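You operate a simulated robot arm through the tools that you are given. There is no shell and no other tool.

The job below is to be done with a simulated robot arm. You get a single attempt, and the scene is never put back.

Task
Put things in order on the top of the parts bench. At the end: the orange pouch from the top of the parts bench is on the brown box; the clear jar from the top of the parts bench stands where the silver funnel stood; the silver funnel from the top of the parts bench stands where the white filter stood; the teal pad stands where the orange pouch stood; the white filter stands on top of the orange lens; whatever was shut is shut again. Leave all else as you found it, and nothing knocked over.

It is judged by the outcome, as a careful person would: the job done as asked, and still so three seconds after it is handed in. It fails if anything else is knocked over, pushed out of place, dropped, spilled or broken.

Robot
A 6-joint arm with a two-finger parallel gripper, fixed in place. Base frame: the origin is at the foot of the arm, x ahead of it, y to its left, z up; the work surface is at about z = 0. Readings come in m, rad, newtons and seconds.
With the tool pointing down near the work surface it reaches from about 0.18 to 0.46 m from the base axis. Its first joint turns from -1.222 to 1.222 rad. Payload 1.9 kg.
The tool frame sits at the grasp point between the pads (the TCP): z along the fingers, y along the line on which they close. The tips reach 0.023 m beyond it. The gripper opens to 0.094 m. The fingers are 0.038 m wide and 0.01 m thick; the gripper's body (0.054 by 0.096 m) begins 0.039 m behind the TCP.
Orientation is that of the tool frame in the base frame, as a unit quaternion [x, y, z, w]. With the fingers straight down and closing along the base's y, the tool's x points along the base's -x, its y along +y and its z along -z.

Tools
- The arm moves only by the tool apply_moves. Its argument "targets" is a list that holds one entry, the list of rows, each a list of 7 numbers: the shift along the base's x, y, z in cm, then the turn, a rotation vector about the base's x, y, z in rad, then the finger opening in cm, from 0 to 9.4. In form: [[[x, y, z, ax, ay, az, jaw], ...]]. A call has 1 to 20 rows; each row shifts and turns the commanded pose from where the row before left it. Each row takes 0.2 s and may step no farther than 0.05 m and 0.15 rad from the row before; otherwise, or with a gripper value out of range, the whole call is refused. Where a pose cannot be reached the arm comes as near as it can. A force on the tool above 40 N (or 10 N above the force at the start of the call, whichever is more), or a blocked arm, ends the call early, and 0.2 s more pass. The fingers move at their own pace (about 0.108 m/s each) and stop on an object; they squeeze with about 44 N. The grip force told is the motor's: it shows also when the fingers shut on nothing. Time passes only in rows, and 0.2 s behind the last, so rows that do not move let the fingers close. The reply holds the time, the measured pose of the TCP, the force on the tool along the base axes, the opening and the grip force, in the units named above and with some noise, with the torque about the TCP (base axes, N m) and any sound that the robot's microphone picked up, and new pictures: "show" is both (left out), scene, wrist or none.
- Cameras (640 x 400 px; columns grow to the right, rows downward): "scene" is fixed at [0.0579, 0.3148, 0.4252]; the picture's right is [-0.75, -0.66, 0.00], its down [-0.37, 0.42, -0.82] and it looks along [0.55, -0.62, -0.57] (base axes); focal length 214 px, centre (320, 200). "wrist" rides on the gripper at [0.087, 0.016, -0.074] in the tool frame; the picture's right is [-0.18, 0.98, 0.00], its down [-0.58, -0.11, -0.81] and it looks along [-0.79, -0.15, 0.59] (tool axes); focal length 243 px, centre (320, 200). There is no depth. A picture from a camera that has moved, and an enlarged one, comes with that camera's place and axes in the base frame and with its lens.
- inspect(camera, box): a new picture of the part [left, top, right, bottom] of that camera's present view, enlarged. It takes no simulated time.
- job_done(): hands the job in; it is judged then, once.

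Places have to be worked out from the pictures, the camera data and where the tool is seen. Open the gripper and draw the arm clear of the work before you hand the job in, unless the task says otherwise.

The tools are called after "Request:" by a JSON object that holds its "op" and its "data". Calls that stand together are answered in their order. apply_moves: Moves the arm, as the interface text tells. Its arguments: {"type":"object","properties":{"targets":{"type":"array"},"show":{"type":"string","enum":["both","scene","wrist","none"]}},"required":["targets"]} The other tools are called the same way: inspect (camera, box) takes an enlarged picture of a part of a camera's view; job_done () hands the job in.

At the start:

```text
clock: 0.0
tool_pos: [0.3052, -0.0574, 0.349]
tcp_rot: [0.001, 1.0, -0.001, 0.0]
wrist_force: [0.4, -0.1, 0.5]
torque: [0.02, -0.01, -0.01]
opening: 0.0939
grasp_force: 0.1
```

scene: 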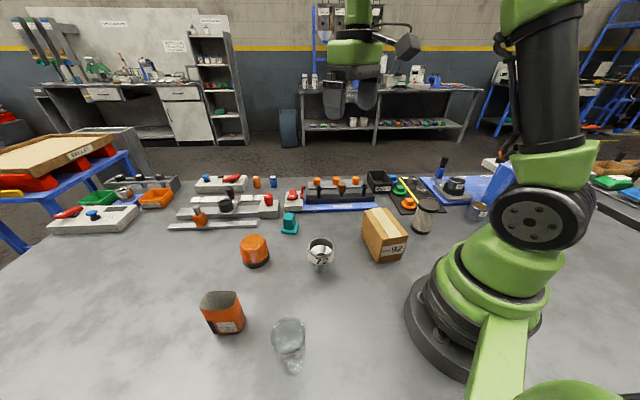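
wrist: 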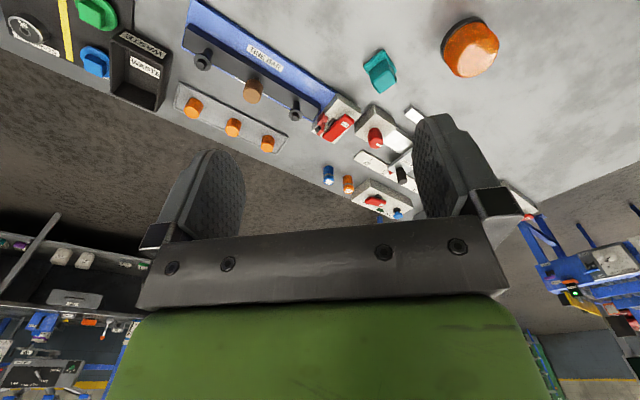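

I'll start by enlarging the scene picture to identify the objects on the bench.

Request:
{"op": "inspect", "data": {"camera": "scene", "box": [180, 170, 440, 390]}}

Request:
{"op": "inspect", "data": {"camera": "scene", "box": [160, 160, 320, 260]}}

Request:
{"op": "inspect", "data": {"camera": "scene", "box": [320, 150, 520, 275]}}

Request:
{"op": "inspect", "data": {"camera": "wrist", "box": [320, 0, 640, 200]}}

```text
1.82 times, centred on (310, 280) of scene
camera zoom: at [0.0579, 0.3148, 0.4252], right [-0.75, -0.66, 0.0], down [-0.37, 0.42, -0.82], along [0.55, -0.62, -0.57], focal length 390 px, centre (338, 54)
```

zoom: 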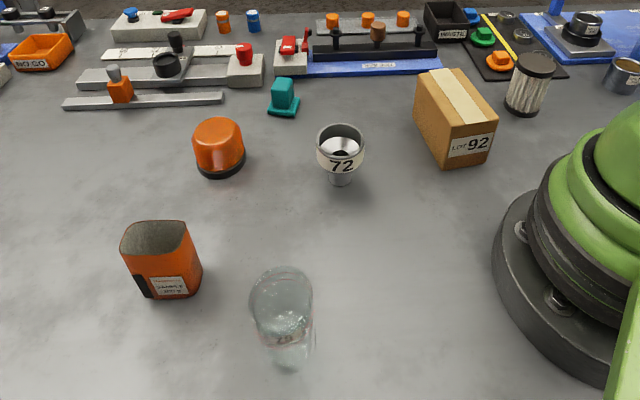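

```text
4.00 times, centred on (240, 210) of scene
camera zoom: at [0.0579, 0.3148, 0.4252], right [-0.75, -0.66, 0.0], down [-0.37, 0.42, -0.82], along [0.55, -0.62, -0.57], focal length 858 px, centre (640, 160)
```

zoom: 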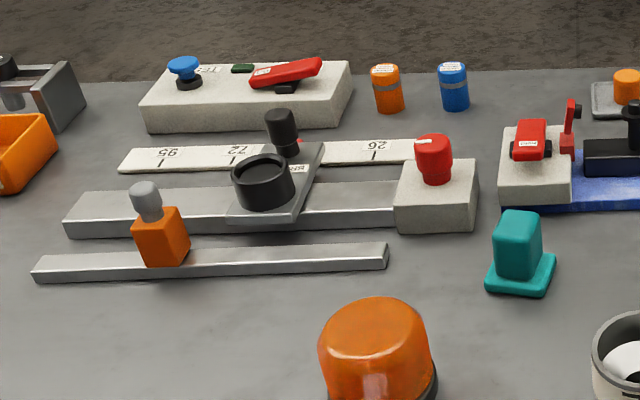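

```text
3.20 times, centred on (420, 212) of scene
camera zoom: at [0.0579, 0.3148, 0.4252], right [-0.75, -0.66, 0.0], down [-0.37, 0.42, -0.82], along [0.55, -0.62, -0.57], focal length 686 px, centre (0, 160)
```

zoom: 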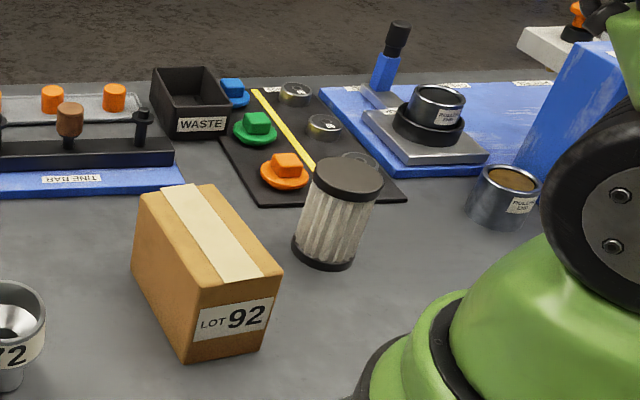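

```text
2.00 times, centred on (480, 100) of wrist
camera zoom: at [0.2188, -0.0404, 0.4221], right [0.18, 0.98, 0.0], down [0.58, -0.11, 0.81], along [0.79, -0.15, -0.59], focal length 485 px, centre (0, 400)
```

zoom: 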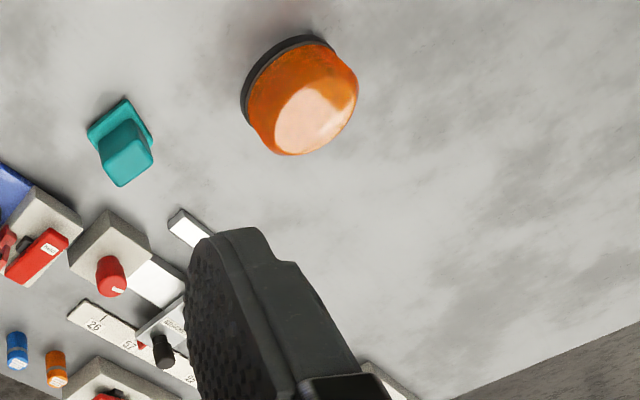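

The key items are visible: pouch, jar, funnel, filter, box, teal pad and lens. I'll enlarge each one to get its outline and estimate sizes and places.

Request:
{"op": "inspect", "data": {"camera": "scene", "box": [192, 280, 256, 340]}}

Request:
{"op": "inspect", "data": {"camera": "scene", "box": [256, 310, 328, 380]}}

Request:
{"op": "inspect", "data": {"camera": "scene", "box": [296, 230, 344, 275]}}

Request:
{"op": "inspect", "data": {"camera": "scene", "box": [355, 190, 445, 270]}}

Request:
{"op": "inspect", "data": {"camera": "scene", "box": [230, 200, 310, 275]}}

```text
6.67 times, centred on (224, 310) of scene
camera zoom: at [0.0579, 0.3148, 0.4252], right [-0.75, -0.66, 0.0], down [-0.37, 0.42, -0.82], along [0.55, -0.62, -0.57], focal length 1430 px, centre (960, -533)
```

zoom: 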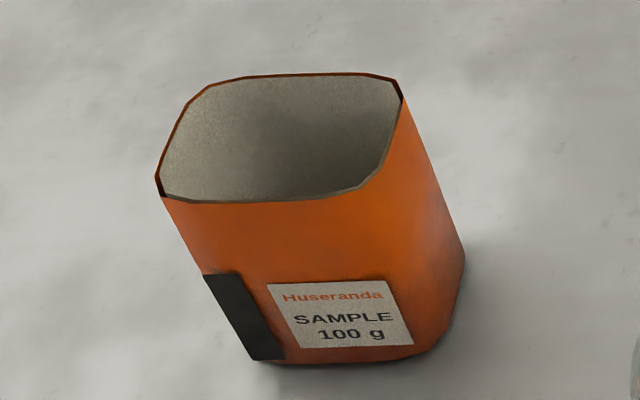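

```text
5.71 times, centred on (292, 345) of scene
camera zoom: at [0.0579, 0.3148, 0.4252], right [-0.75, -0.66, 0.0], down [-0.37, 0.42, -0.82], along [0.55, -0.62, -0.57], focal length 1226 px, centre (480, -629)
```

zoom: 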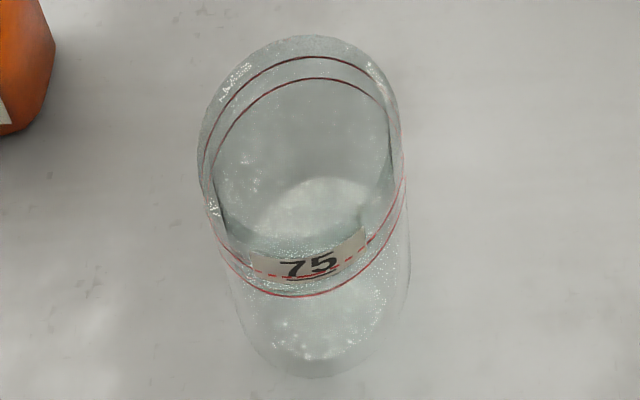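

```text
8.89 times, centred on (320, 252) of scene
camera zoom: at [0.0579, 0.3148, 0.4252], right [-0.75, -0.66, 0.0], down [-0.37, 0.42, -0.82], along [0.55, -0.62, -0.57], focal length 1906 px, centre (320, -267)
```

zoom: 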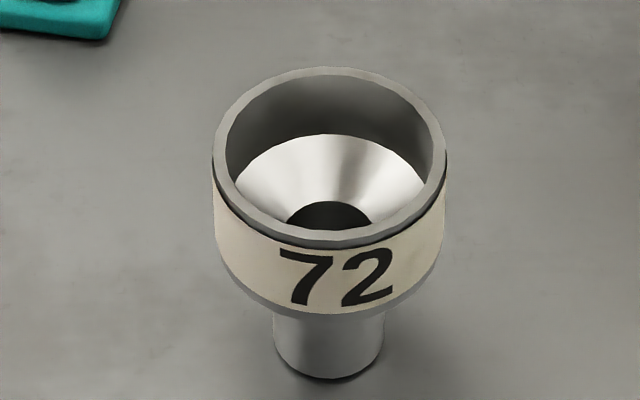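

```text
5.00 times, centred on (400, 230) of scene
camera zoom: at [0.0579, 0.3148, 0.4252], right [-0.75, -0.66, 0.0], down [-0.37, 0.42, -0.82], along [0.55, -0.62, -0.57], focal length 1072 px, centre (-80, 50)
```

zoom: 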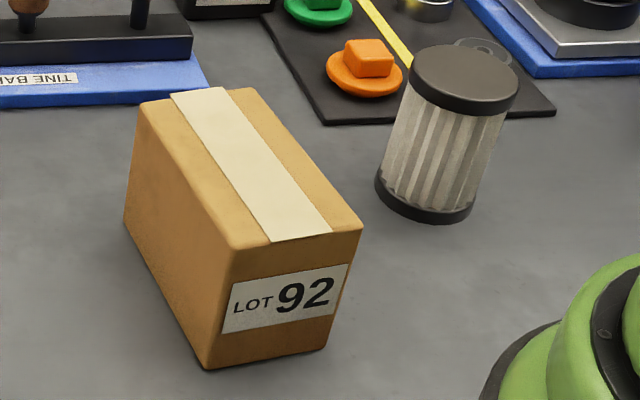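

```text
5.33 times, centred on (270, 238) of scene
camera zoom: at [0.0579, 0.3148, 0.4252], right [-0.75, -0.66, 0.0], down [-0.37, 0.42, -0.82], along [0.55, -0.62, -0.57], focal length 1144 px, centre (587, 0)
```

zoom: 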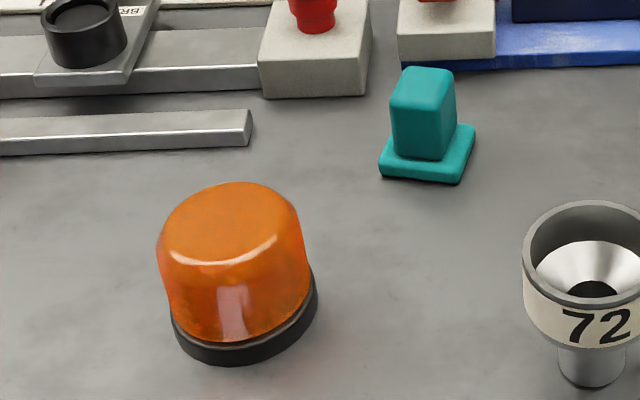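

Triangulating from the scene camera, I get these positions:
- **Pouch:** about (0.320, 0.277), 0.082 m tall, with its short axis at about -46°.
- **Box:** centre about (0.205, -0.094), top about 0.082 m high, long axis at about -35°.
- **Filter:** (0.148, -0.234).
- **Funnel:** (0.2755, 0.064).
- **Jar:** (0.185, 0.238).
- **Lens:** (0.417, 0.150).
- **Teal pad:** (0.433, 0.020).

I'll move above the pouch with matching yaw and look with the wrist camera.

Request:
{"op": "apply_moves", "data": {"targets": [[[0.185, 4.18, -1.24, 0, 0, 0.096, 9.4], [0.185, 4.18, -1.24, 0, 0, 0.096, 9.4], [0.185, 4.18, -1.24, 0, 0, 0.096, 9.4], [0.185, 4.18, -1.24, 0, 0, 0.096, 9.4], [0.185, 4.18, -1.24, 0, 0, 0.096, 9.4], [0.185, 4.18, -1.24, 0, 0, 0.096, 9.4], [0.185, 4.18, -1.24, 0, 0, 0.096, 9.4], [0.185, 4.18, -1.24, 0, 0, 0.096, 9.4], [0, 0, 0, 0, 0, 0, 9.4]]], "show": "both"}}

```text
clock: 2.0
tool_pos: [0.3205, 0.2777, 0.2502]
tcp_rot: [-0.374, 0.927, 0.0, -0.001]
wrist_force: [0.7, 0.1, -0.3]
torque: [-0.01, 0.03, 0.04]
opening: 0.0943
grasp_force: 0.1
camera wrist: at [0.2465, 0.2299, 0.3236], right [-0.55, 0.83, 0.0], down [0.49, 0.33, 0.81], along [0.67, 0.44, -0.59], focal length 243 px, centre (320, 200)
```

scene: 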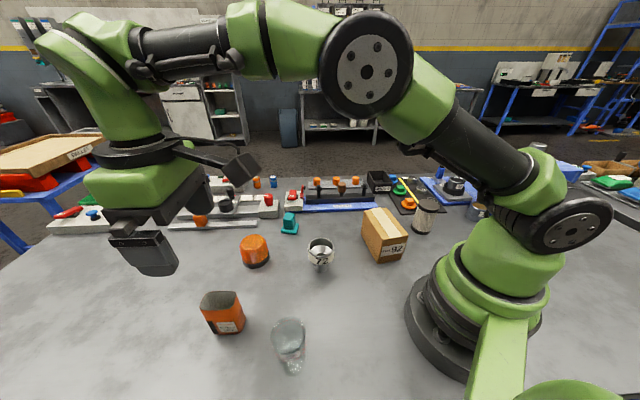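
wrist: 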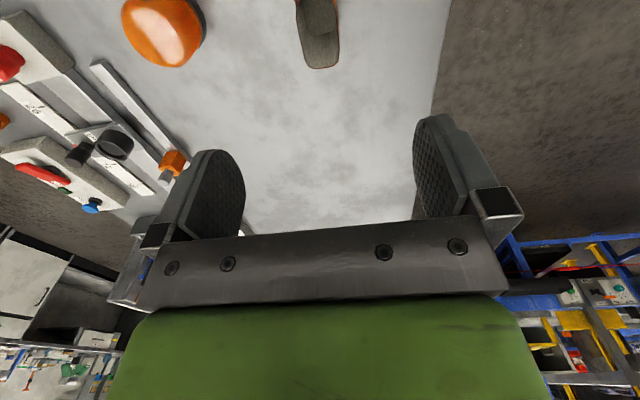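

The wrist view shows the pouch mouth (about 36 mm wide) centred between the fingers. I'll descend partway and check again before the final approach.

Request:
{"op": "apply_moves", "data": {"targets": [[[0, 0, -4.0, 0, 0, 0, 9.4], [0, 0, -4.0, 0, 0, 0, 9.4], [0, 0, 0, 0, 0, 0, 9.4]]], "show": "both"}}

Request:
{"op": "inspect", "data": {"camera": "wrist", "box": [220, 0, 420, 125]}}

Request:
{"op": "inspect", "data": {"camera": "scene", "box": [140, 240, 300, 340]}}

```text
clock: 2.8
tool_pos: [0.3203, 0.2765, 0.1705]
tcp_rot: [-0.374, 0.927, 0.001, 0.001]
wrist_force: [-0.7, 0.2, -0.1]
torque: [0.0, 0.01, -0.02]
opening: 0.0941
grasp_force: 0.0
camera wrist: at [0.2468, 0.229, 0.2433], right [-0.55, 0.84, 0.0], down [0.49, 0.32, 0.81], along [0.67, 0.44, -0.59], focal length 243 px, centre (320, 200)
```

scene: 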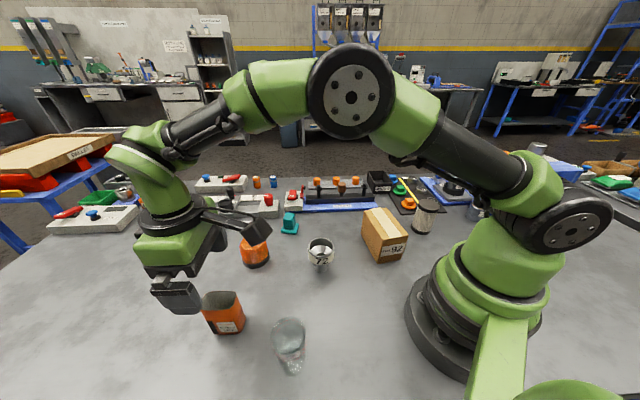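
wrist: 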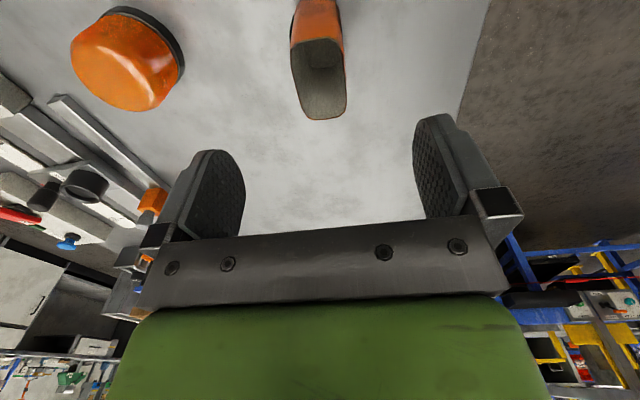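

```text
3.20 times, centred on (320, 62) of wrist
camera zoom: at [0.2468, 0.229, 0.2433], right [-0.55, 0.84, 0.0], down [0.49, 0.32, 0.81], along [0.67, 0.44, -0.59], focal length 776 px, centre (320, 640)
```

zoom: 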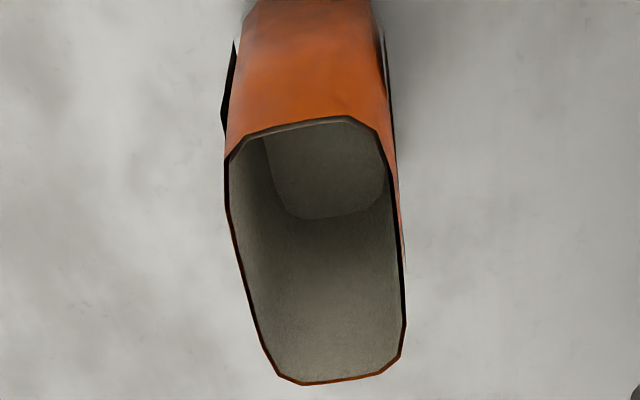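

```text
4.00 times, centred on (220, 290) of scene
camera zoom: at [0.0579, 0.3148, 0.4252], right [-0.75, -0.66, 0.0], down [-0.37, 0.42, -0.82], along [0.55, -0.62, -0.57], focal length 858 px, centre (720, -160)
```

zoom: 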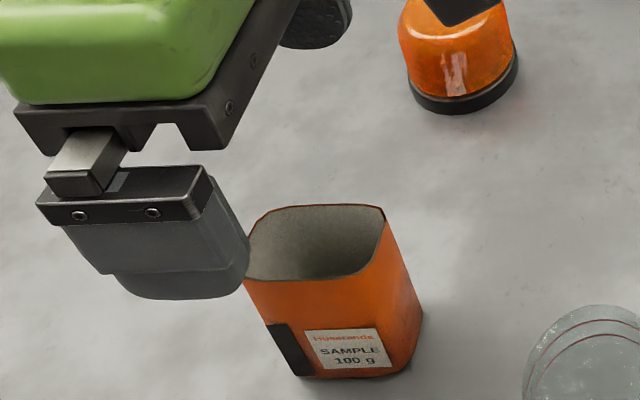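

The pouch is empty, its rim is centred near (0.318, 0.276), and the yaw matches. I'll descend to grasp height (TCP z about 0.055) and close gently.

Request:
{"op": "apply_moves", "data": {"targets": [[[-0.1, -0.05, -4.0, 0, 0, 0, 9.4], [-0.1, -0.05, -4.0, 0, 0, 0, 9.4], [0, 0, -3.5, 0, 0, 0, 9.4], [0, 0, 0, 0, 0, 0, 9.4], [0, 0, 0, 0, 0, 0, 5.0], [0, 0, 0, 0, 0, 0, 3.0], [0, 0, 0, 0, 0, 0, 2.0], [0, 0, 0, 0, 0, 0, 2.0]]], "show": "both"}}

```text
clock: 4.6
tool_pos: [0.3186, 0.2764, 0.0546]
tcp_rot: [-0.374, 0.927, 0.0, 0.0]
wrist_force: [-0.3, -0.3, -0.1]
torque: [-0.02, 0.01, -0.02]
opening: 0.0355
grasp_force: 44.2
camera wrist: at [0.2447, 0.2283, 0.1281], right [-0.55, 0.84, 0.0], down [0.49, 0.32, 0.81], along [0.67, 0.44, -0.59], focal length 243 px, centre (320, 200)
```

scene: 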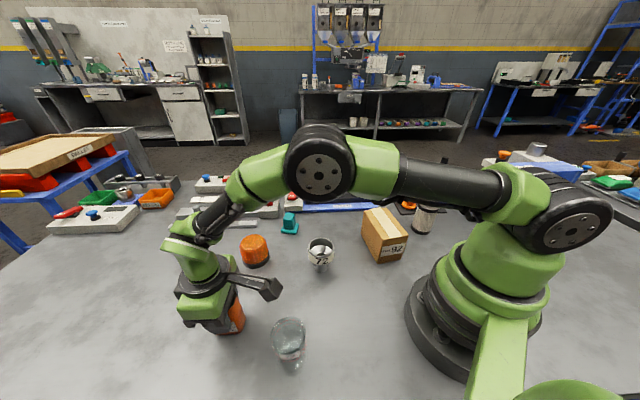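
wrist: 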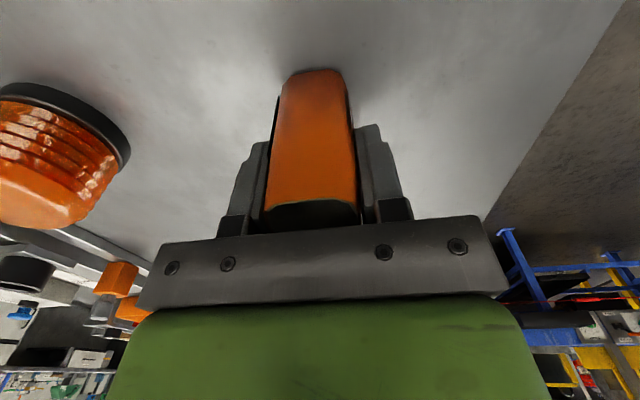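

Gripped (opening 35.5 mm at 44 N). I'll lift and carry it toward the box, turning to line up with the box's long axis.

Request:
{"op": "apply_moves", "data": {"targets": [[[0, 0, 2.5, 0, 0, 0, 2.0], [0, 0, 4.0, 0, 0, 0, 2.0], [0, 0, 4.5, 0, 0, 0, 2.0], [0, 0, 4.5, 0, 0, 0, 2.0], [0, 0, 2.0, 0, 0, 0, 2.0], [-1.03, -3.36, 0, 0, 0, -0.126, 2.0], [-1.03, -3.36, 0, 0, 0, -0.126, 2.0], [-1.03, -3.36, 0, 0, 0, -0.126, 2.0], [-1.03, -3.36, 0, 0, 0, -0.126, 2.0], [-1.03, -3.36, 0, 0, 0, -0.126, 2.0], [-1.03, -3.36, 0, 0, 0, -0.126, 2.0], [-1.03, -3.36, 0, 0, 0, -0.126, 2.0], [-1.03, -3.36, 0, 0, 0, -0.126, 2.0], [-1.03, -3.36, 0, 0, 0, -0.126, 2.0], [-1.03, -3.36, 0, 0, 0, -0.126, 2.0], [-1.03, -3.36, 0, 0, 0, -0.126, 2.0], [0, 0, 0, 0, 0, 0, 2.0], [0, 0, 0, 0, 0, 0, 2.0]]], "show": "both"}}

```text
clock: 8.4
tool_pos: [0.205, -0.0931, 0.23]
tcp_rot: [0.305, 0.952, 0.0, 0.0]
wrist_force: [0.7, 0.5, -1.3]
torque: [0.0, 0.01, -0.02]
opening: 0.0354
grasp_force: 44.0
camera wrist: at [0.1439, -0.0289, 0.3034], right [0.72, 0.69, 0.0], down [0.41, -0.43, 0.81], along [0.56, -0.58, -0.59], focal length 243 px, centre (320, 200)
```

scene: 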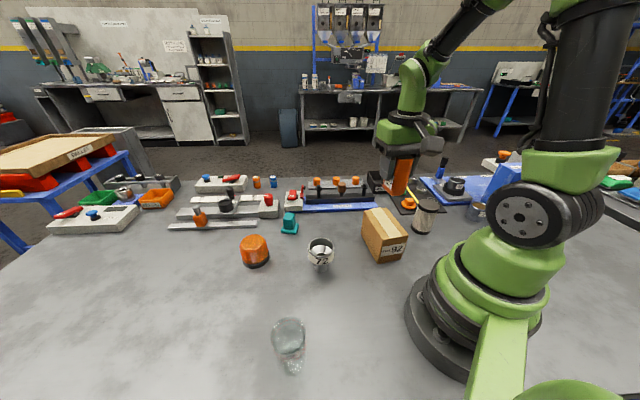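
wrist: 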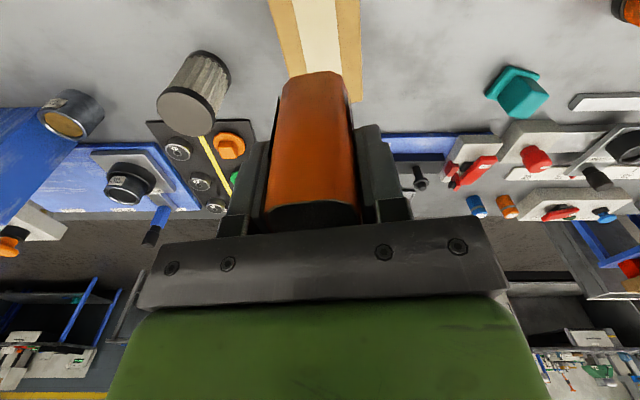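

The box is directly below and aligned, and the pouch is still gripped. I'll lower it to just above the expected box top and check the gap.

Request:
{"op": "apply_moves", "data": {"targets": [[[0, 0, -3.0, 0, 0, 0, 2.0], [0, 0, -3.0, 0, 0, 0, 2.0], [0, 0, -2.0, 0, 0, 0, 2.0], [0, 0, -0.6, 0, 0, 0, 2.0], [0, 0, 0, 0, 0, 0, 2.0]]], "show": "both"}}

Request:
{"op": "inspect", "data": {"camera": "scene", "box": [340, 170, 440, 270]}}

Request:
{"op": "inspect", "data": {"camera": "wrist", "box": [240, 0, 400, 100]}}

```text
clock: 9.6
tool_pos: [0.2071, -0.0934, 0.1415]
tcp_rot: [0.305, 0.952, 0.0, 0.0]
wrist_force: [0.1, -0.4, -1.2]
torque: [0.02, 0.0, -0.02]
opening: 0.0356
grasp_force: 44.1
camera wrist: at [0.1442, -0.0296, 0.2167], right [0.72, 0.69, 0.0], down [0.41, -0.43, 0.81], along [0.56, -0.58, -0.59], focal length 243 px, centre (320, 200)
```

scene: 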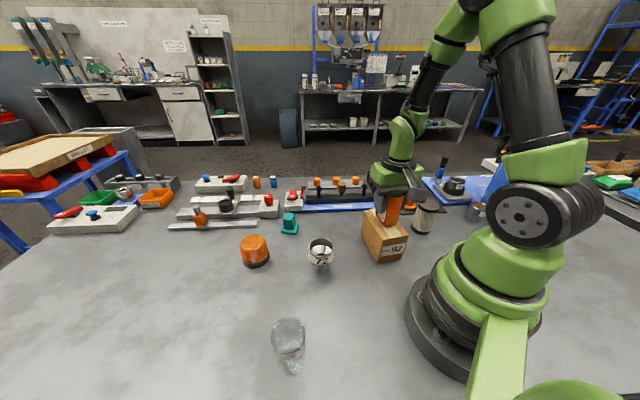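
wrist: 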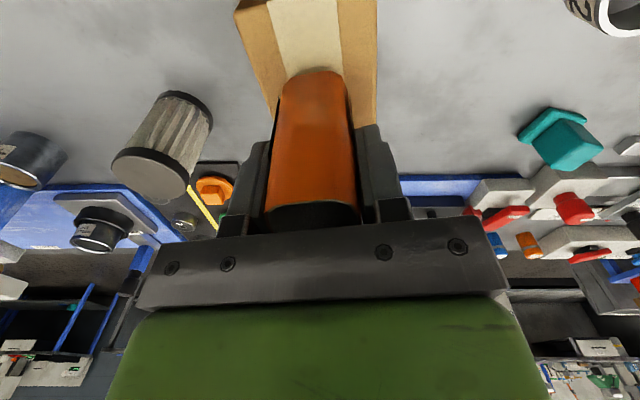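

```text
4.00 times, centred on (390, 220) of scene
camera zoom: at [0.0579, 0.3148, 0.4252], right [-0.75, -0.66, 0.0], down [-0.37, 0.42, -0.82], along [0.55, -0.62, -0.57], focal length 858 px, centre (40, 120)
```

zoom: 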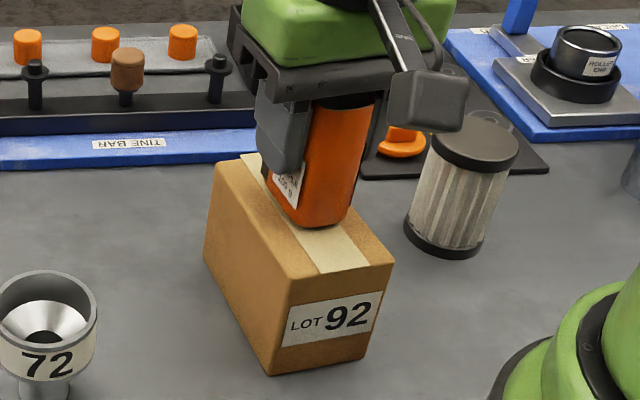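

```text
4.00 times, centred on (320, 50) of wrist
camera zoom: at [0.1442, -0.0296, 0.2167], right [0.72, 0.69, 0.0], down [0.41, -0.43, 0.81], along [0.56, -0.58, -0.59], focal length 970 px, centre (320, 800)
```

zoom: 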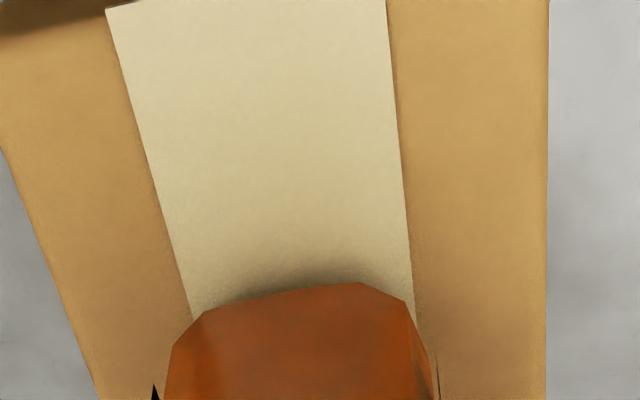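

The pouch is a few millimetres above the tape and well inside the box edges. I'll lower in small steps and watch the force.

Request:
{"op": "apply_moves", "data": {"targets": [[[0, 0, -0.15, 0, 0, 0, 2.0], [0, 0, -0.15, 0, 0, 0, 2.0], [0, 0, 0, 0, 0, 0, 2.0]]], "show": "none"}}

```text
clock: 10.4
tool_pos: [0.2047, -0.0948, 0.1399]
tcp_rot: [0.305, 0.952, 0.0, 0.0]
wrist_force: [0.4, -1.9, -1.5]
torque: [-0.01, 0.04, 0.01]
opening: 0.0355
grasp_force: 44.2
```

No clear contact yet (vertical force still near the carrying value), so I continue down in 1 mm steps.

Request:
{"op": "apply_moves", "data": {"targets": [[[0, 0, -0.1, 0, 0, 0, 2.0], [0, 0, -0.1, 0, 0, 0, 2.0], [0, 0, 0, 0, 0, 0, 2.0]]], "show": "none"}}

Request:
{"op": "inspect", "data": {"camera": "wrist", "box": [240, 0, 400, 100]}}

```text
clock: 11.2
tool_pos: [0.2053, -0.0945, 0.1388]
tcp_rot: [0.305, 0.952, 0.001, 0.0]
wrist_force: [-6.3, -1.1, 38.7]
torque: [0.03, 0.47, 0.05]
opening: 0.0353
grasp_force: 44.0
```

```text
4.00 times, centred on (320, 50) of wrist
camera zoom: at [0.1444, -0.0295, 0.2124], right [0.72, 0.69, 0.0], down [0.41, -0.43, 0.81], along [0.56, -0.58, -0.59], focal length 970 px, centre (320, 800)
```

zoom: 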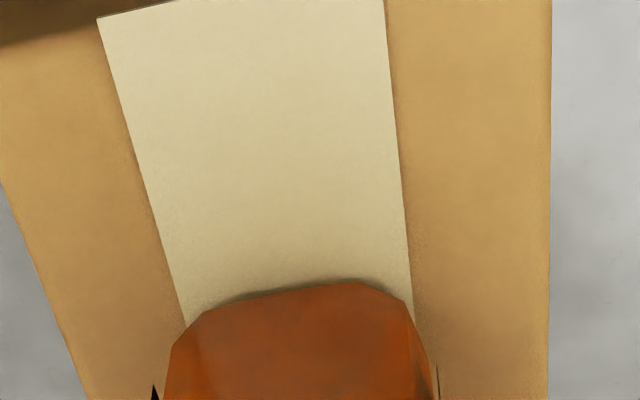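

The pouch is firmly on the box (38.7 N upward). I'll relieve the pressure by 1 mm, open the fingers, and rise straight up.

Request:
{"op": "apply_moves", "data": {"targets": [[[0, 0, 0.1, 0, 0, 0, 2.0], [0, 0, 0, 0, 0, 0, 2.0], [0, 0, 0, 0, 0, 0, 4.5], [0, 0, 0, 0, 0, 0, 6.0], [0, 0, 0, 0, 0, 0, 6.0], [0, 0, 1.5, 0, 0, 0, 6.0], [0, 0, 3.0, 0, 0, 0, 6.0], [0, 0, 4.0, 0, 0, 0, 6.0], [0, 0, 4.0, 0, 0, 0, 6.0], [0, 0, 0, 0, 0, 0, 6.0]]], "show": "both"}}

Request:
{"op": "inspect", "data": {"camera": "scene", "box": [340, 150, 460, 270]}}

```text
clock: 13.4
tool_pos: [0.2048, -0.0933, 0.2663]
tcp_rot: [0.303, 0.953, 0.0, 0.001]
wrist_force: [0.1, -0.1, 0.4]
torque: [-0.02, 0.0, 0.0]
opening: 0.0603
grasp_force: 0.1
camera wrist: at [0.144, -0.0286, 0.3395], right [0.72, 0.69, 0.0], down [0.41, -0.43, 0.81], along [0.56, -0.58, -0.59], focal length 243 px, centre (320, 200)
```

scene: 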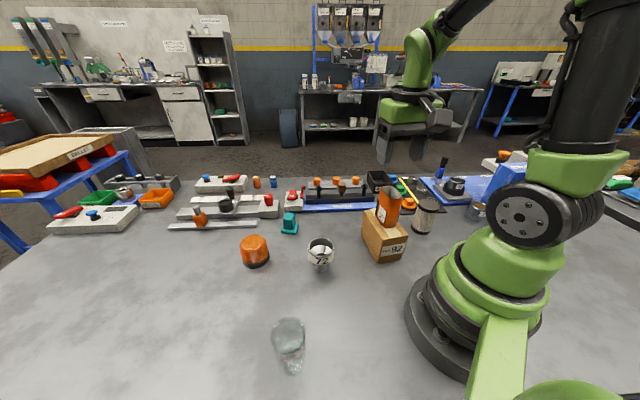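
wrist: 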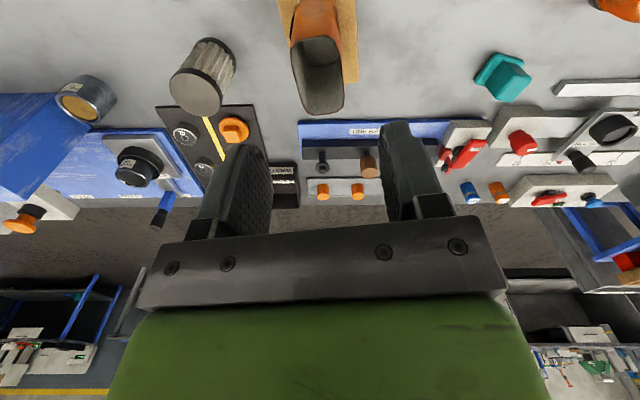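

```text
3.33 times, centred on (400, 210) of scene
camera zoom: at [0.0579, 0.3148, 0.4252], right [-0.75, -0.66, 0.0], down [-0.37, 0.42, -0.82], along [0.55, -0.62, -0.57], focal length 715 px, centre (53, 167)
```

zoom: 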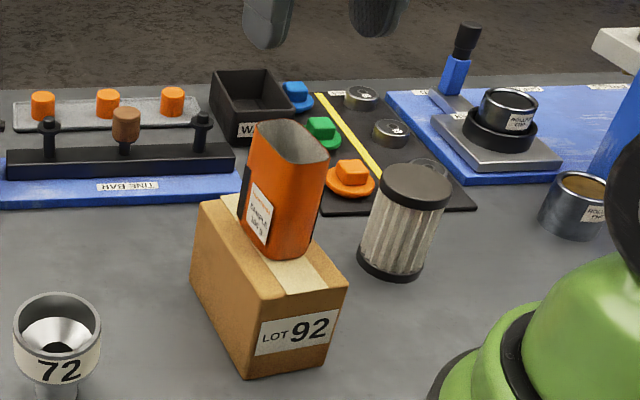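

The pouch stands on the box upright. Next is the teal pad at about (0.433, 0.020), rotated about 34°: I'll move above it with yaw +0.59 and look.

Request:
{"op": "apply_moves", "data": {"targets": [[[2.53, 1.26, 0, 0, 0, 0.134, 6.0], [2.53, 1.26, 0, 0, 0, 0.134, 6.0], [2.53, 1.26, 0, 0, 0, 0.134, 6.0], [2.53, 1.26, 0, 0, 0, 0.134, 6.0], [2.53, 1.26, 0, 0, 0, 0.134, 6.0], [2.53, 1.26, -1.5, 0, 0, 0.134, 6.0], [2.53, 1.26, -1.5, 0, 0, 0.134, 6.0], [2.53, 1.26, -1.5, 0, 0, 0.134, 6.0], [2.53, 1.26, -1.5, 0, 0, 0.136, 6.0], [0, 0, -0.6, 0, 0, 0, 6.0], [0, 0, 0, 0, 0, 0, 6.0]]], "show": "both"}}

Request:
{"op": "inspect", "data": {"camera": "wrist", "box": [240, 0, 400, 100]}}

```text
clock: 15.8
tool_pos: [0.4336, 0.0211, 0.1973]
tcp_rot: [-0.291, 0.957, 0.0, 0.0]
wrist_force: [-0.7, 1.0, -0.6]
torque: [0.02, 0.0, -0.03]
opening: 0.0601
grasp_force: 0.0
camera wrist: at [0.3524, -0.0135, 0.272], right [-0.39, 0.92, 0.0], down [0.54, 0.23, 0.81], along [0.74, 0.32, -0.59], focal length 243 px, centre (320, 200)
```

scene: 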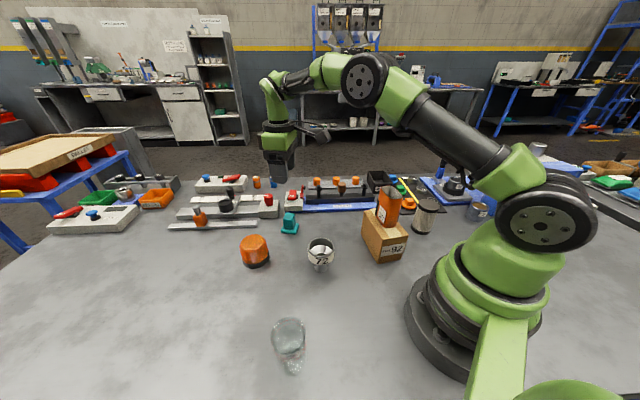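
wrist: 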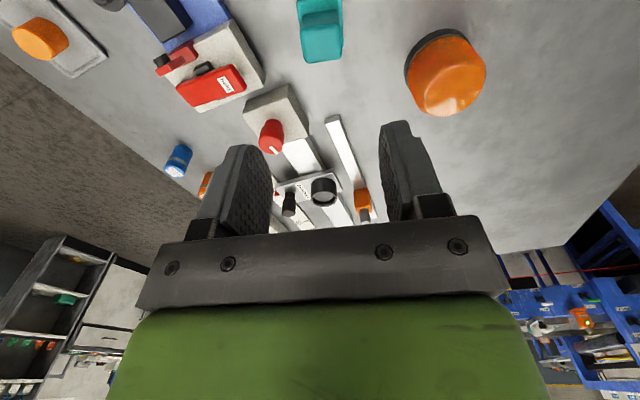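

```text
4.00 times, centred on (320, 50) of wrist
camera zoom: at [0.3524, -0.0135, 0.272], right [-0.39, 0.92, 0.0], down [0.54, 0.23, 0.81], along [0.74, 0.32, -0.59], focal length 970 px, centre (320, 800)
```

zoom: 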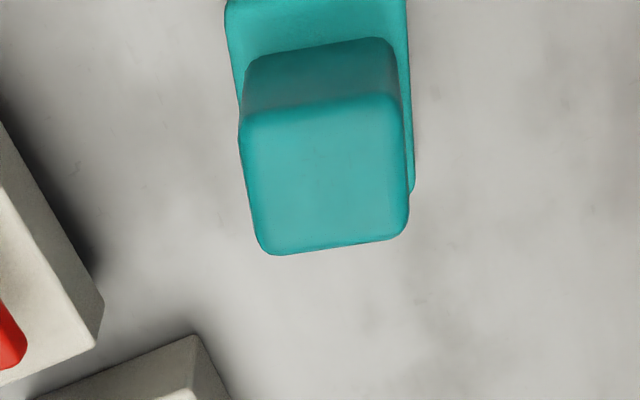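

The teal knob's top is centred about (0.430, 0.020), about 31 mm wide and square with the fingers. I'll descend to TCP z of about 0.041 (tips above its base plate) and close.

Request:
{"op": "apply_moves", "data": {"targets": [[[-0.15, 0, -4.0, 0, 0, 0, 6.0], [-0.1, 0, -4.0, 0, 0, 0, 6.0], [0, 0, -4.0, 0, 0, 0, 6.0], [0, 0, -2.6, 0, 0, 0, 6.0], [0, 0, -1.0, 0, 0, 0, 6.0], [0, 0, 0, 0, 0, 0, 6.0]]], "show": "both"}}

Request:
{"op": "inspect", "data": {"camera": "wrist", "box": [220, 60, 420, 240]}}

Request:
{"op": "inspect", "data": {"camera": "scene", "box": [240, 180, 340, 250]}}

```text
clock: 17.2
tool_pos: [0.4314, 0.0189, 0.0415]
tcp_rot: [-0.291, 0.957, -0.001, 0.0]
wrist_force: [0.4, 0.8, 0.0]
torque: [-0.01, 0.01, 0.02]
opening: 0.0599
grasp_force: 0.0
camera wrist: at [0.3497, -0.0142, 0.1158], right [-0.39, 0.92, 0.0], down [0.54, 0.23, 0.81], along [0.74, 0.32, -0.59], focal length 243 px, centre (320, 200)
```

scene: 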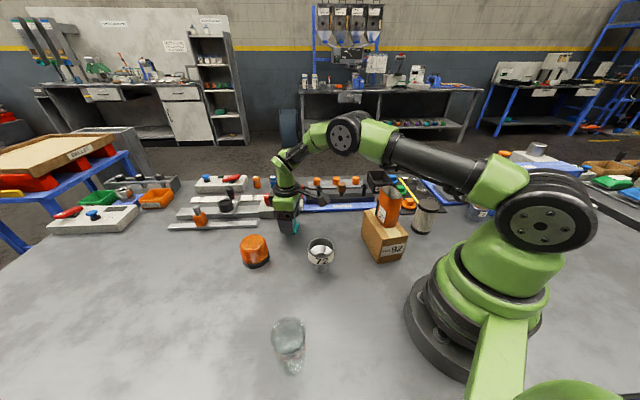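
wrist: 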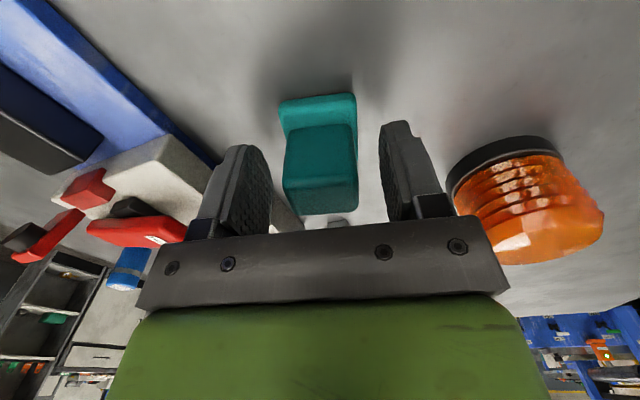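

```text
2.22 times, centred on (320, 150) of wrist
camera zoom: at [0.3497, -0.0142, 0.1158], right [-0.39, 0.92, 0.0], down [0.54, 0.23, 0.81], along [0.74, 0.32, -0.59], focal length 539 px, centre (320, 311)
```

zoom: 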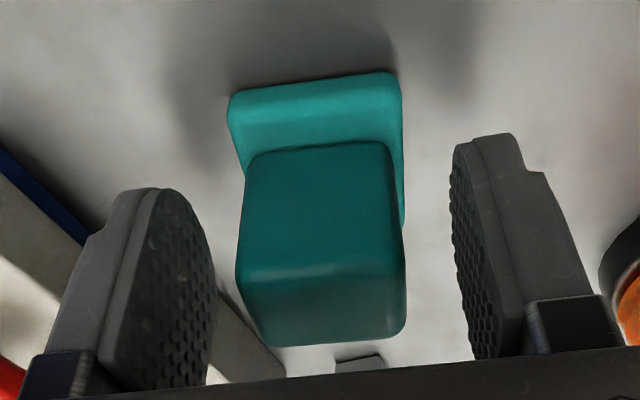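

```text
5.71 times, centred on (290, 215) of scene
camera zoom: at [0.0579, 0.3148, 0.4252], right [-0.75, -0.66, 0.0], down [-0.37, 0.42, -0.82], along [0.55, -0.62, -0.57], focal length 1226 px, centre (491, 114)
```

zoom: 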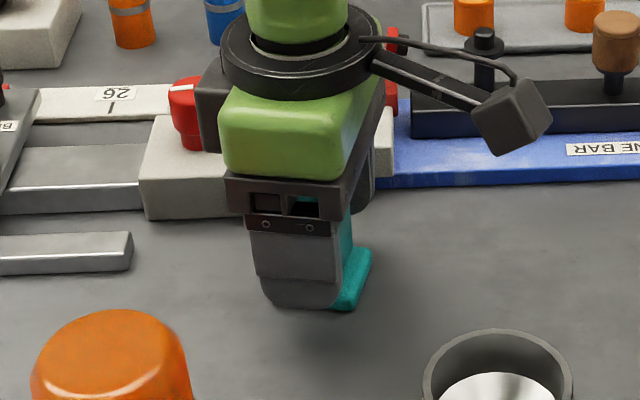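

The fingers straddle the knob evenly with nothing else near. Closing now.

Request:
{"op": "apply_moves", "data": {"targets": [[[0, 0, 0, 0, 0, 0, 4.0], [0, 0, 0, 0, 0, 0, 2.5], [0, 0, 0, 0, 0, 0, 2.0], [0, 0, 0, 0, 0, 0, 2.0]]], "show": "none"}}

```text
clock: 18.2
tool_pos: [0.4299, 0.0211, 0.0419]
tcp_rot: [-0.29, 0.957, 0.001, -0.001]
wrist_force: [-0.4, 0.2, -0.3]
torque: [0.0, -0.02, 0.01]
opening: 0.0331
grasp_force: 43.6
```

Gripped (33 mm, 44 N). I'll lift, carry it to the pouch's old spot (0.318, 0.2765), and stop above it.

Request:
{"op": "apply_moves", "data": {"targets": [[[0, 0, 2.0, 0, 0, 0, 2.0], [0, 0, 4.0, 0, 0, 0, 2.0], [0, 0, 4.5, 0, 0, 0, 2.0], [0, 0, 4.5, 0, 0, 0, 2.0], [-1.62, 3.66, 0, 0, 0, 0, 2.0], [-1.62, 3.66, 0, 0, 0, 0, 2.0], [-1.62, 3.66, 0, 0, 0, 0, 2.0], [-1.62, 3.66, 0, 0, 0, 0, 2.0], [-1.62, 3.66, 0, 0, 0, 0, 2.0], [-1.62, 3.66, 0, 0, 0, 0, 2.0], [-1.62, 3.66, 0, 0, 0, 0, 2.0], [0, 0, 0, 0, 0, 0, 2.0], [0, 0, -4.5, 0, 0, 0, 2.0], [0, 0, -4.5, 0, 0, 0, 2.0], [0, 0, -3.0, 0, 0, 0, 2.0], [0, 0, 0, 0, 0, 0, 2.0]]], "show": "both"}}

Request:
{"op": "inspect", "data": {"camera": "scene", "box": [140, 240, 300, 340]}}

```text
clock: 21.6
tool_pos: [0.317, 0.276, 0.0707]
tcp_rot: [-0.29, 0.957, 0.0, 0.0]
wrist_force: [0.0, 0.4, -0.8]
torque: [0.0, 0.01, -0.02]
opening: 0.0328
grasp_force: 43.4
camera wrist: at [0.2352, 0.2419, 0.1454], right [-0.39, 0.92, 0.0], down [0.54, 0.23, 0.81], along [0.74, 0.32, -0.59], focal length 243 px, centre (320, 200)
```

scene: 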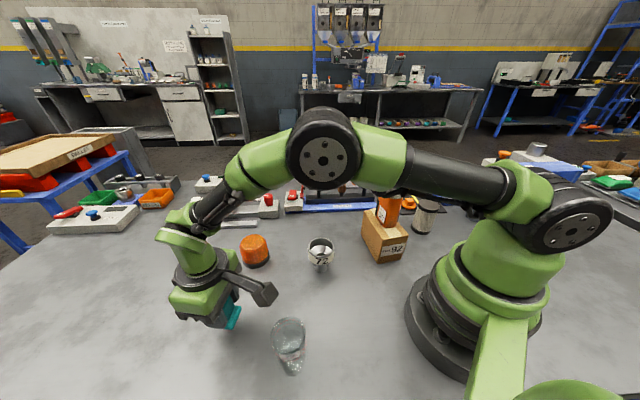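
wrist: 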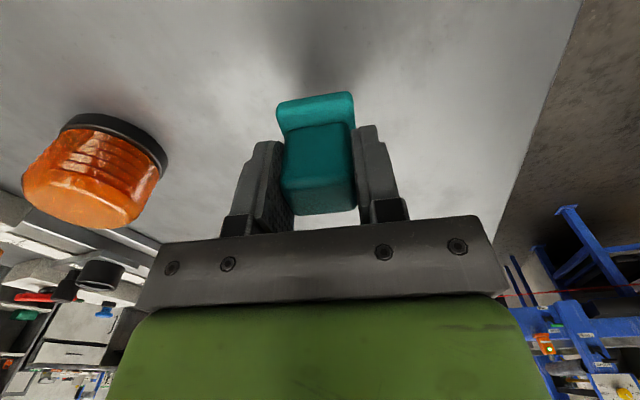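

```text
4.00 times, centred on (220, 290) of scene
camera zoom: at [0.0579, 0.3148, 0.4252], right [-0.75, -0.66, 0.0], down [-0.37, 0.42, -0.82], along [0.55, -0.62, -0.57], focal length 858 px, centre (720, -160)
```

zoom: 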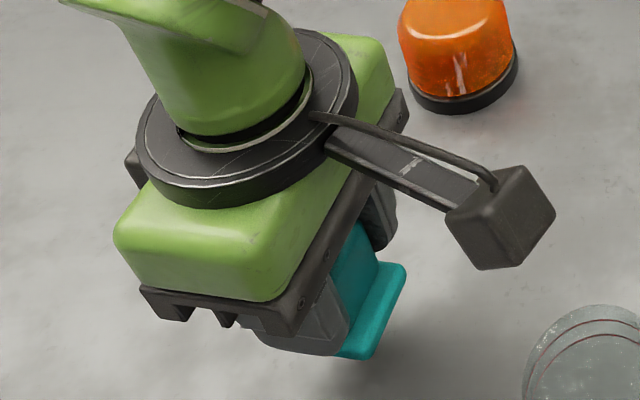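

The camera housing would come close to the jar on final descent at this yaw. I'll turn +0.41 rad here first (camera moves away from the jar), then lower to just above the table.

Request:
{"op": "apply_moves", "data": {"targets": [[[0, 0, 0, 0, 0, 0.137, 2.0], [0, 0, 0, 0, 0, 0.137, 2.0], [0, 0, 0, 0, 0, 0.136, 2.0], [0, 0, 0, 0, 0, 0, 2.0], [0, 0, -2.0, 0, 0, 0, 2.0], [0, 0, -0.7, 0, 0, 0, 2.0], [0, 0, 0, 0, 0, 0, 2.0]]], "show": "both"}}

Request:
{"op": "inspect", "data": {"camera": "scene", "box": [140, 260, 320, 380]}}

```text
clock: 23.2
tool_pos: [0.3168, 0.2772, 0.0435]
tcp_rot: [-0.48, 0.877, 0.0, 0.0]
wrist_force: [0.2, 0.1, -0.4]
torque: [0.03, 0.01, -0.02]
opening: 0.033
grasp_force: 43.7
camera wrist: at [0.2566, 0.2129, 0.1189], right [-0.73, 0.69, 0.0], down [0.41, 0.43, 0.81], along [0.55, 0.59, -0.59], focal length 243 px, centre (320, 200)
```

scene: 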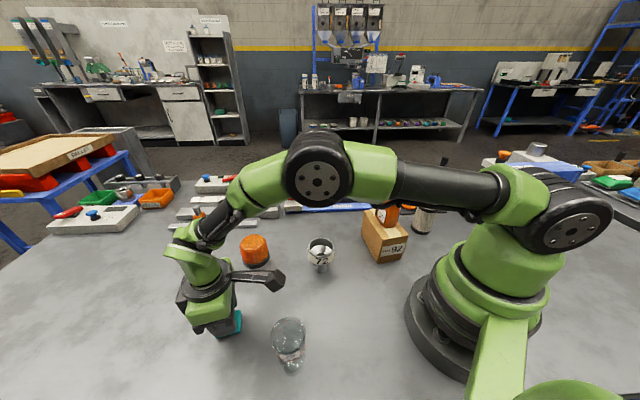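
wrist: 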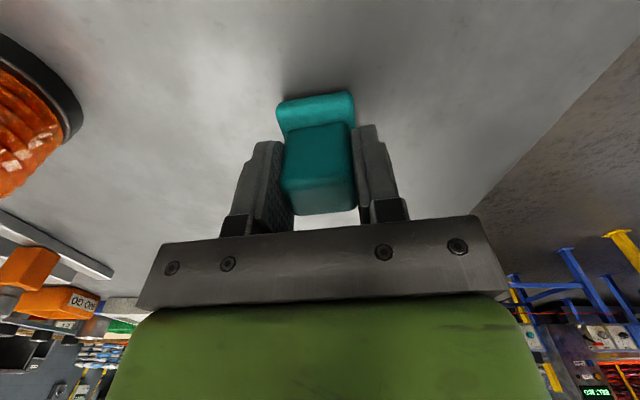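

```text
3.33 times, centred on (230, 320) of scene
camera zoom: at [0.0579, 0.3148, 0.4252], right [-0.75, -0.66, 0.0], down [-0.37, 0.42, -0.82], along [0.55, -0.62, -0.57], focal length 715 px, centre (620, -200)
```

zoom: 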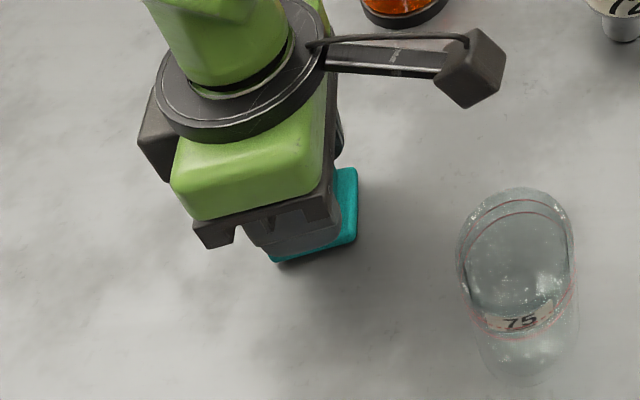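

Hovering about 2-3 mm above the table at the right spot. I'll lower in small steps.

Request:
{"op": "apply_moves", "data": {"targets": [[[0, 0, -0.1, 0, 0, 0, 2.0], [0, 0, -0.1, 0, 0, 0, 2.0], [0, 0, 0, 0, 0, 0, 2.0]]], "show": "none"}}

```text
clock: 24.0
tool_pos: [0.3174, 0.2759, 0.0426]
tcp_rot: [-0.479, 0.878, 0.0, 0.0]
wrist_force: [0.0, 0.3, 0.1]
torque: [-0.01, 0.01, -0.01]
opening: 0.033
grasp_force: 44.3
```

Request:
{"op": "apply_moves", "data": {"targets": [[[0, 0, -0.08, 0, 0, 0, 2.0], [0, 0, 0, 0, 0, 0, 2.0]]], "show": "none"}}

```text
clock: 24.6
tool_pos: [0.3172, 0.2762, 0.0424]
tcp_rot: [-0.478, 0.878, 0.0, 0.001]
wrist_force: [-1.2, -0.9, 1.3]
torque: [0.03, 0.02, 0.04]
opening: 0.0333
grasp_force: 43.4
```

Vertical force has just turned positive, so contact is starting. One more half-millimetre, then I release and rise.

Request:
{"op": "apply_moves", "data": {"targets": [[[0, 0, -0.05, 0, 0, 0, 2.0], [0, 0, 0, 0, 0, 0, 2.0], [0, 0, 0, 0, 0, 0, 4.0], [0, 0, 0, 0, 0, 0, 5.5], [0, 0, 0, 0, 0, 0, 5.5], [0, 0, 2.0, 0, 0, 0, 5.5], [0, 0, 4.0, 0, 0, 0, 5.5], [0, 0, 4.5, 0, 0, 0, 5.5], [0, 0, 4.5, 0, 0, 0, 5.5], [0, 0, 4.0, 0, 0, 0, 5.5], [0, 0, 0, 0, 0, 0, 5.5]]], "show": "both"}}

Request:
{"op": "inspect", "data": {"camera": "scene", "box": [180, 230, 340, 390]}}

```text
clock: 27.0
tool_pos: [0.3169, 0.2758, 0.2331]
tcp_rot: [-0.479, 0.878, 0.002, 0.001]
wrist_force: [0.9, -0.8, 0.6]
torque: [-0.01, 0.02, 0.0]
opening: 0.0551
grasp_force: 0.0
camera wrist: at [0.2568, 0.2121, 0.3067], right [-0.73, 0.69, 0.0], down [0.41, 0.43, 0.81], along [0.55, 0.59, -0.59], focal length 243 px, centre (320, 200)
```

scene: 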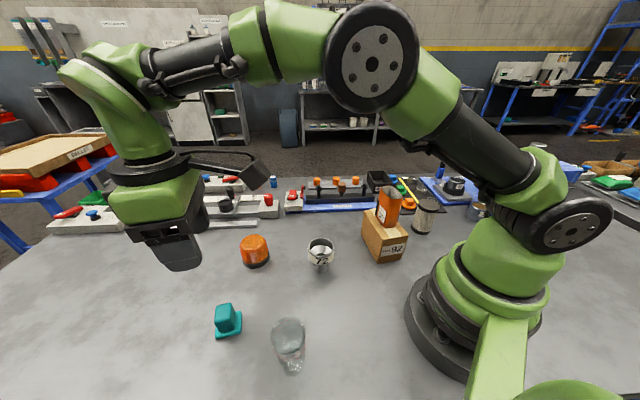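
wrist: 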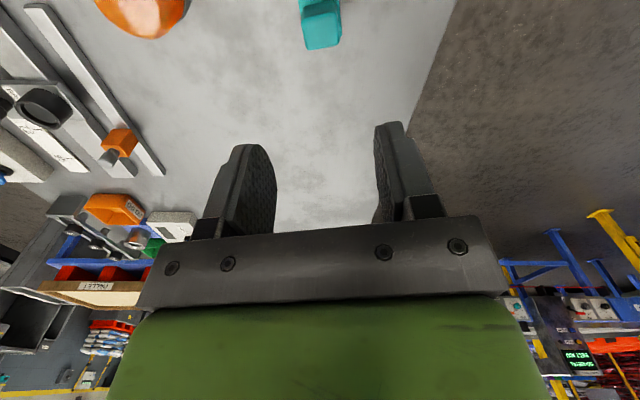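

```text
2.50 times, centred on (260, 310) of scene
camera zoom: at [0.0579, 0.3148, 0.4252], right [-0.75, -0.66, 0.0], down [-0.37, 0.42, -0.82], along [0.55, -0.62, -0.57], focal length 536 px, centre (470, -75)
```

zoom: 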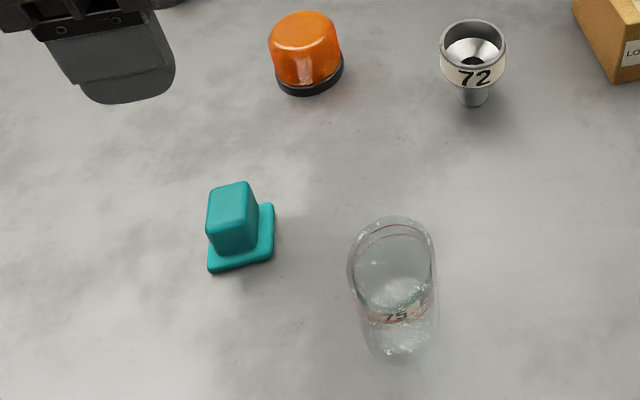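

The teal pad stands in the pouch's old place. On the way to the filter I'll look at the lens from above to pin down its centre and top shape.

Request:
{"op": "apply_moves", "data": {"targets": [[[2.0, -2.52, 0, 0, 0, -0.13, 8.0], [2.0, -2.52, 0, 0, 0, -0.13, 8.0], [2.0, -2.52, 0, 0, 0, -0.13, 8.0], [2.0, -2.52, 0, 0, 0, -0.13, 8.0], [2.0, -2.52, 0, 0, 0, -0.13, 8.0], [0, 0, -2.3, 0, 0, 0, 8.0], [0, 0, 0, 0, 0, 0, 8.0]]], "show": "both"}}

Request:
{"op": "inspect", "data": {"camera": "wrist", "box": [240, 0, 400, 100]}}

Request:
{"op": "inspect", "data": {"camera": "scene", "box": [225, 225, 285, 275]}}

```text
clock: 28.6
tool_pos: [0.417, 0.1483, 0.2092]
tcp_rot: [-0.173, 0.985, 0.0, 0.0]
wrist_force: [0.1, 1.3, -0.1]
torque: [0.0, 0.0, -0.02]
opening: 0.0801
grasp_force: 0.1
camera wrist: at [0.3304, 0.1353, 0.2821], right [-0.16, 0.99, 0.0], down [0.58, 0.1, 0.81], along [0.8, 0.13, -0.59], focal length 243 px, centre (320, 200)
```

scene: 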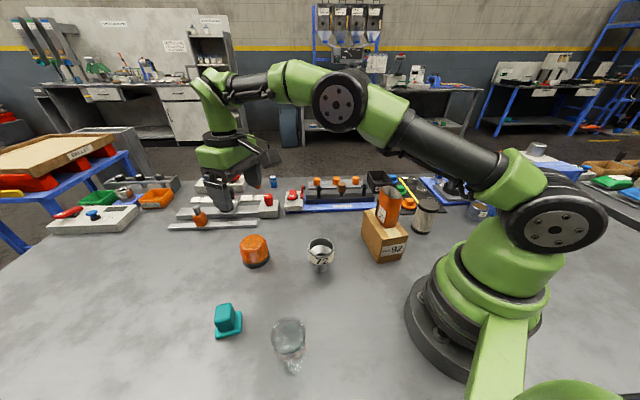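
wrist: 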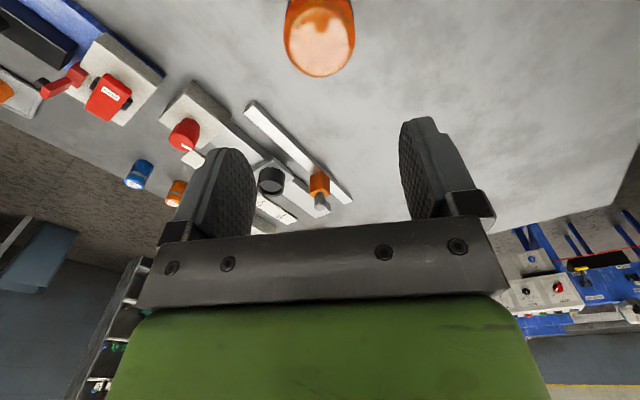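

```text
4.00 times, centred on (320, 50) of wrist
camera zoom: at [0.3304, 0.1353, 0.2821], right [-0.16, 0.99, 0.0], down [0.58, 0.1, 0.81], along [0.8, 0.13, -0.59], focal length 970 px, centre (320, 800)
```

zoom: 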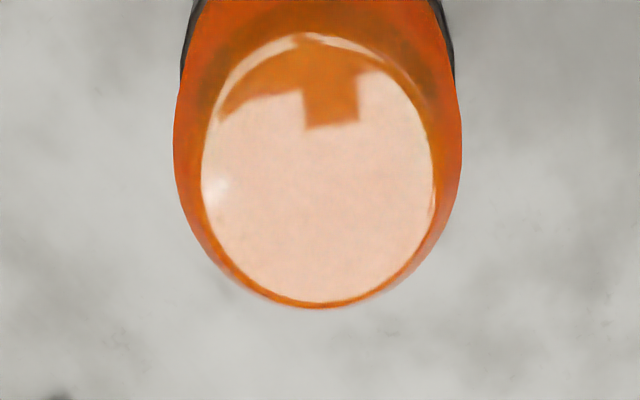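

```text
8.00 times, centred on (255, 250) of scene
camera zoom: at [0.0579, 0.3148, 0.4252], right [-0.75, -0.66, 0.0], down [-0.37, 0.42, -0.82], along [0.55, -0.62, -0.57], focal length 1716 px, centre (840, -200)
```

zoom: 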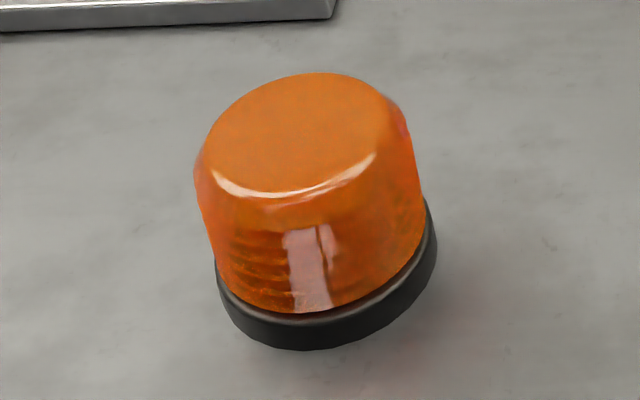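

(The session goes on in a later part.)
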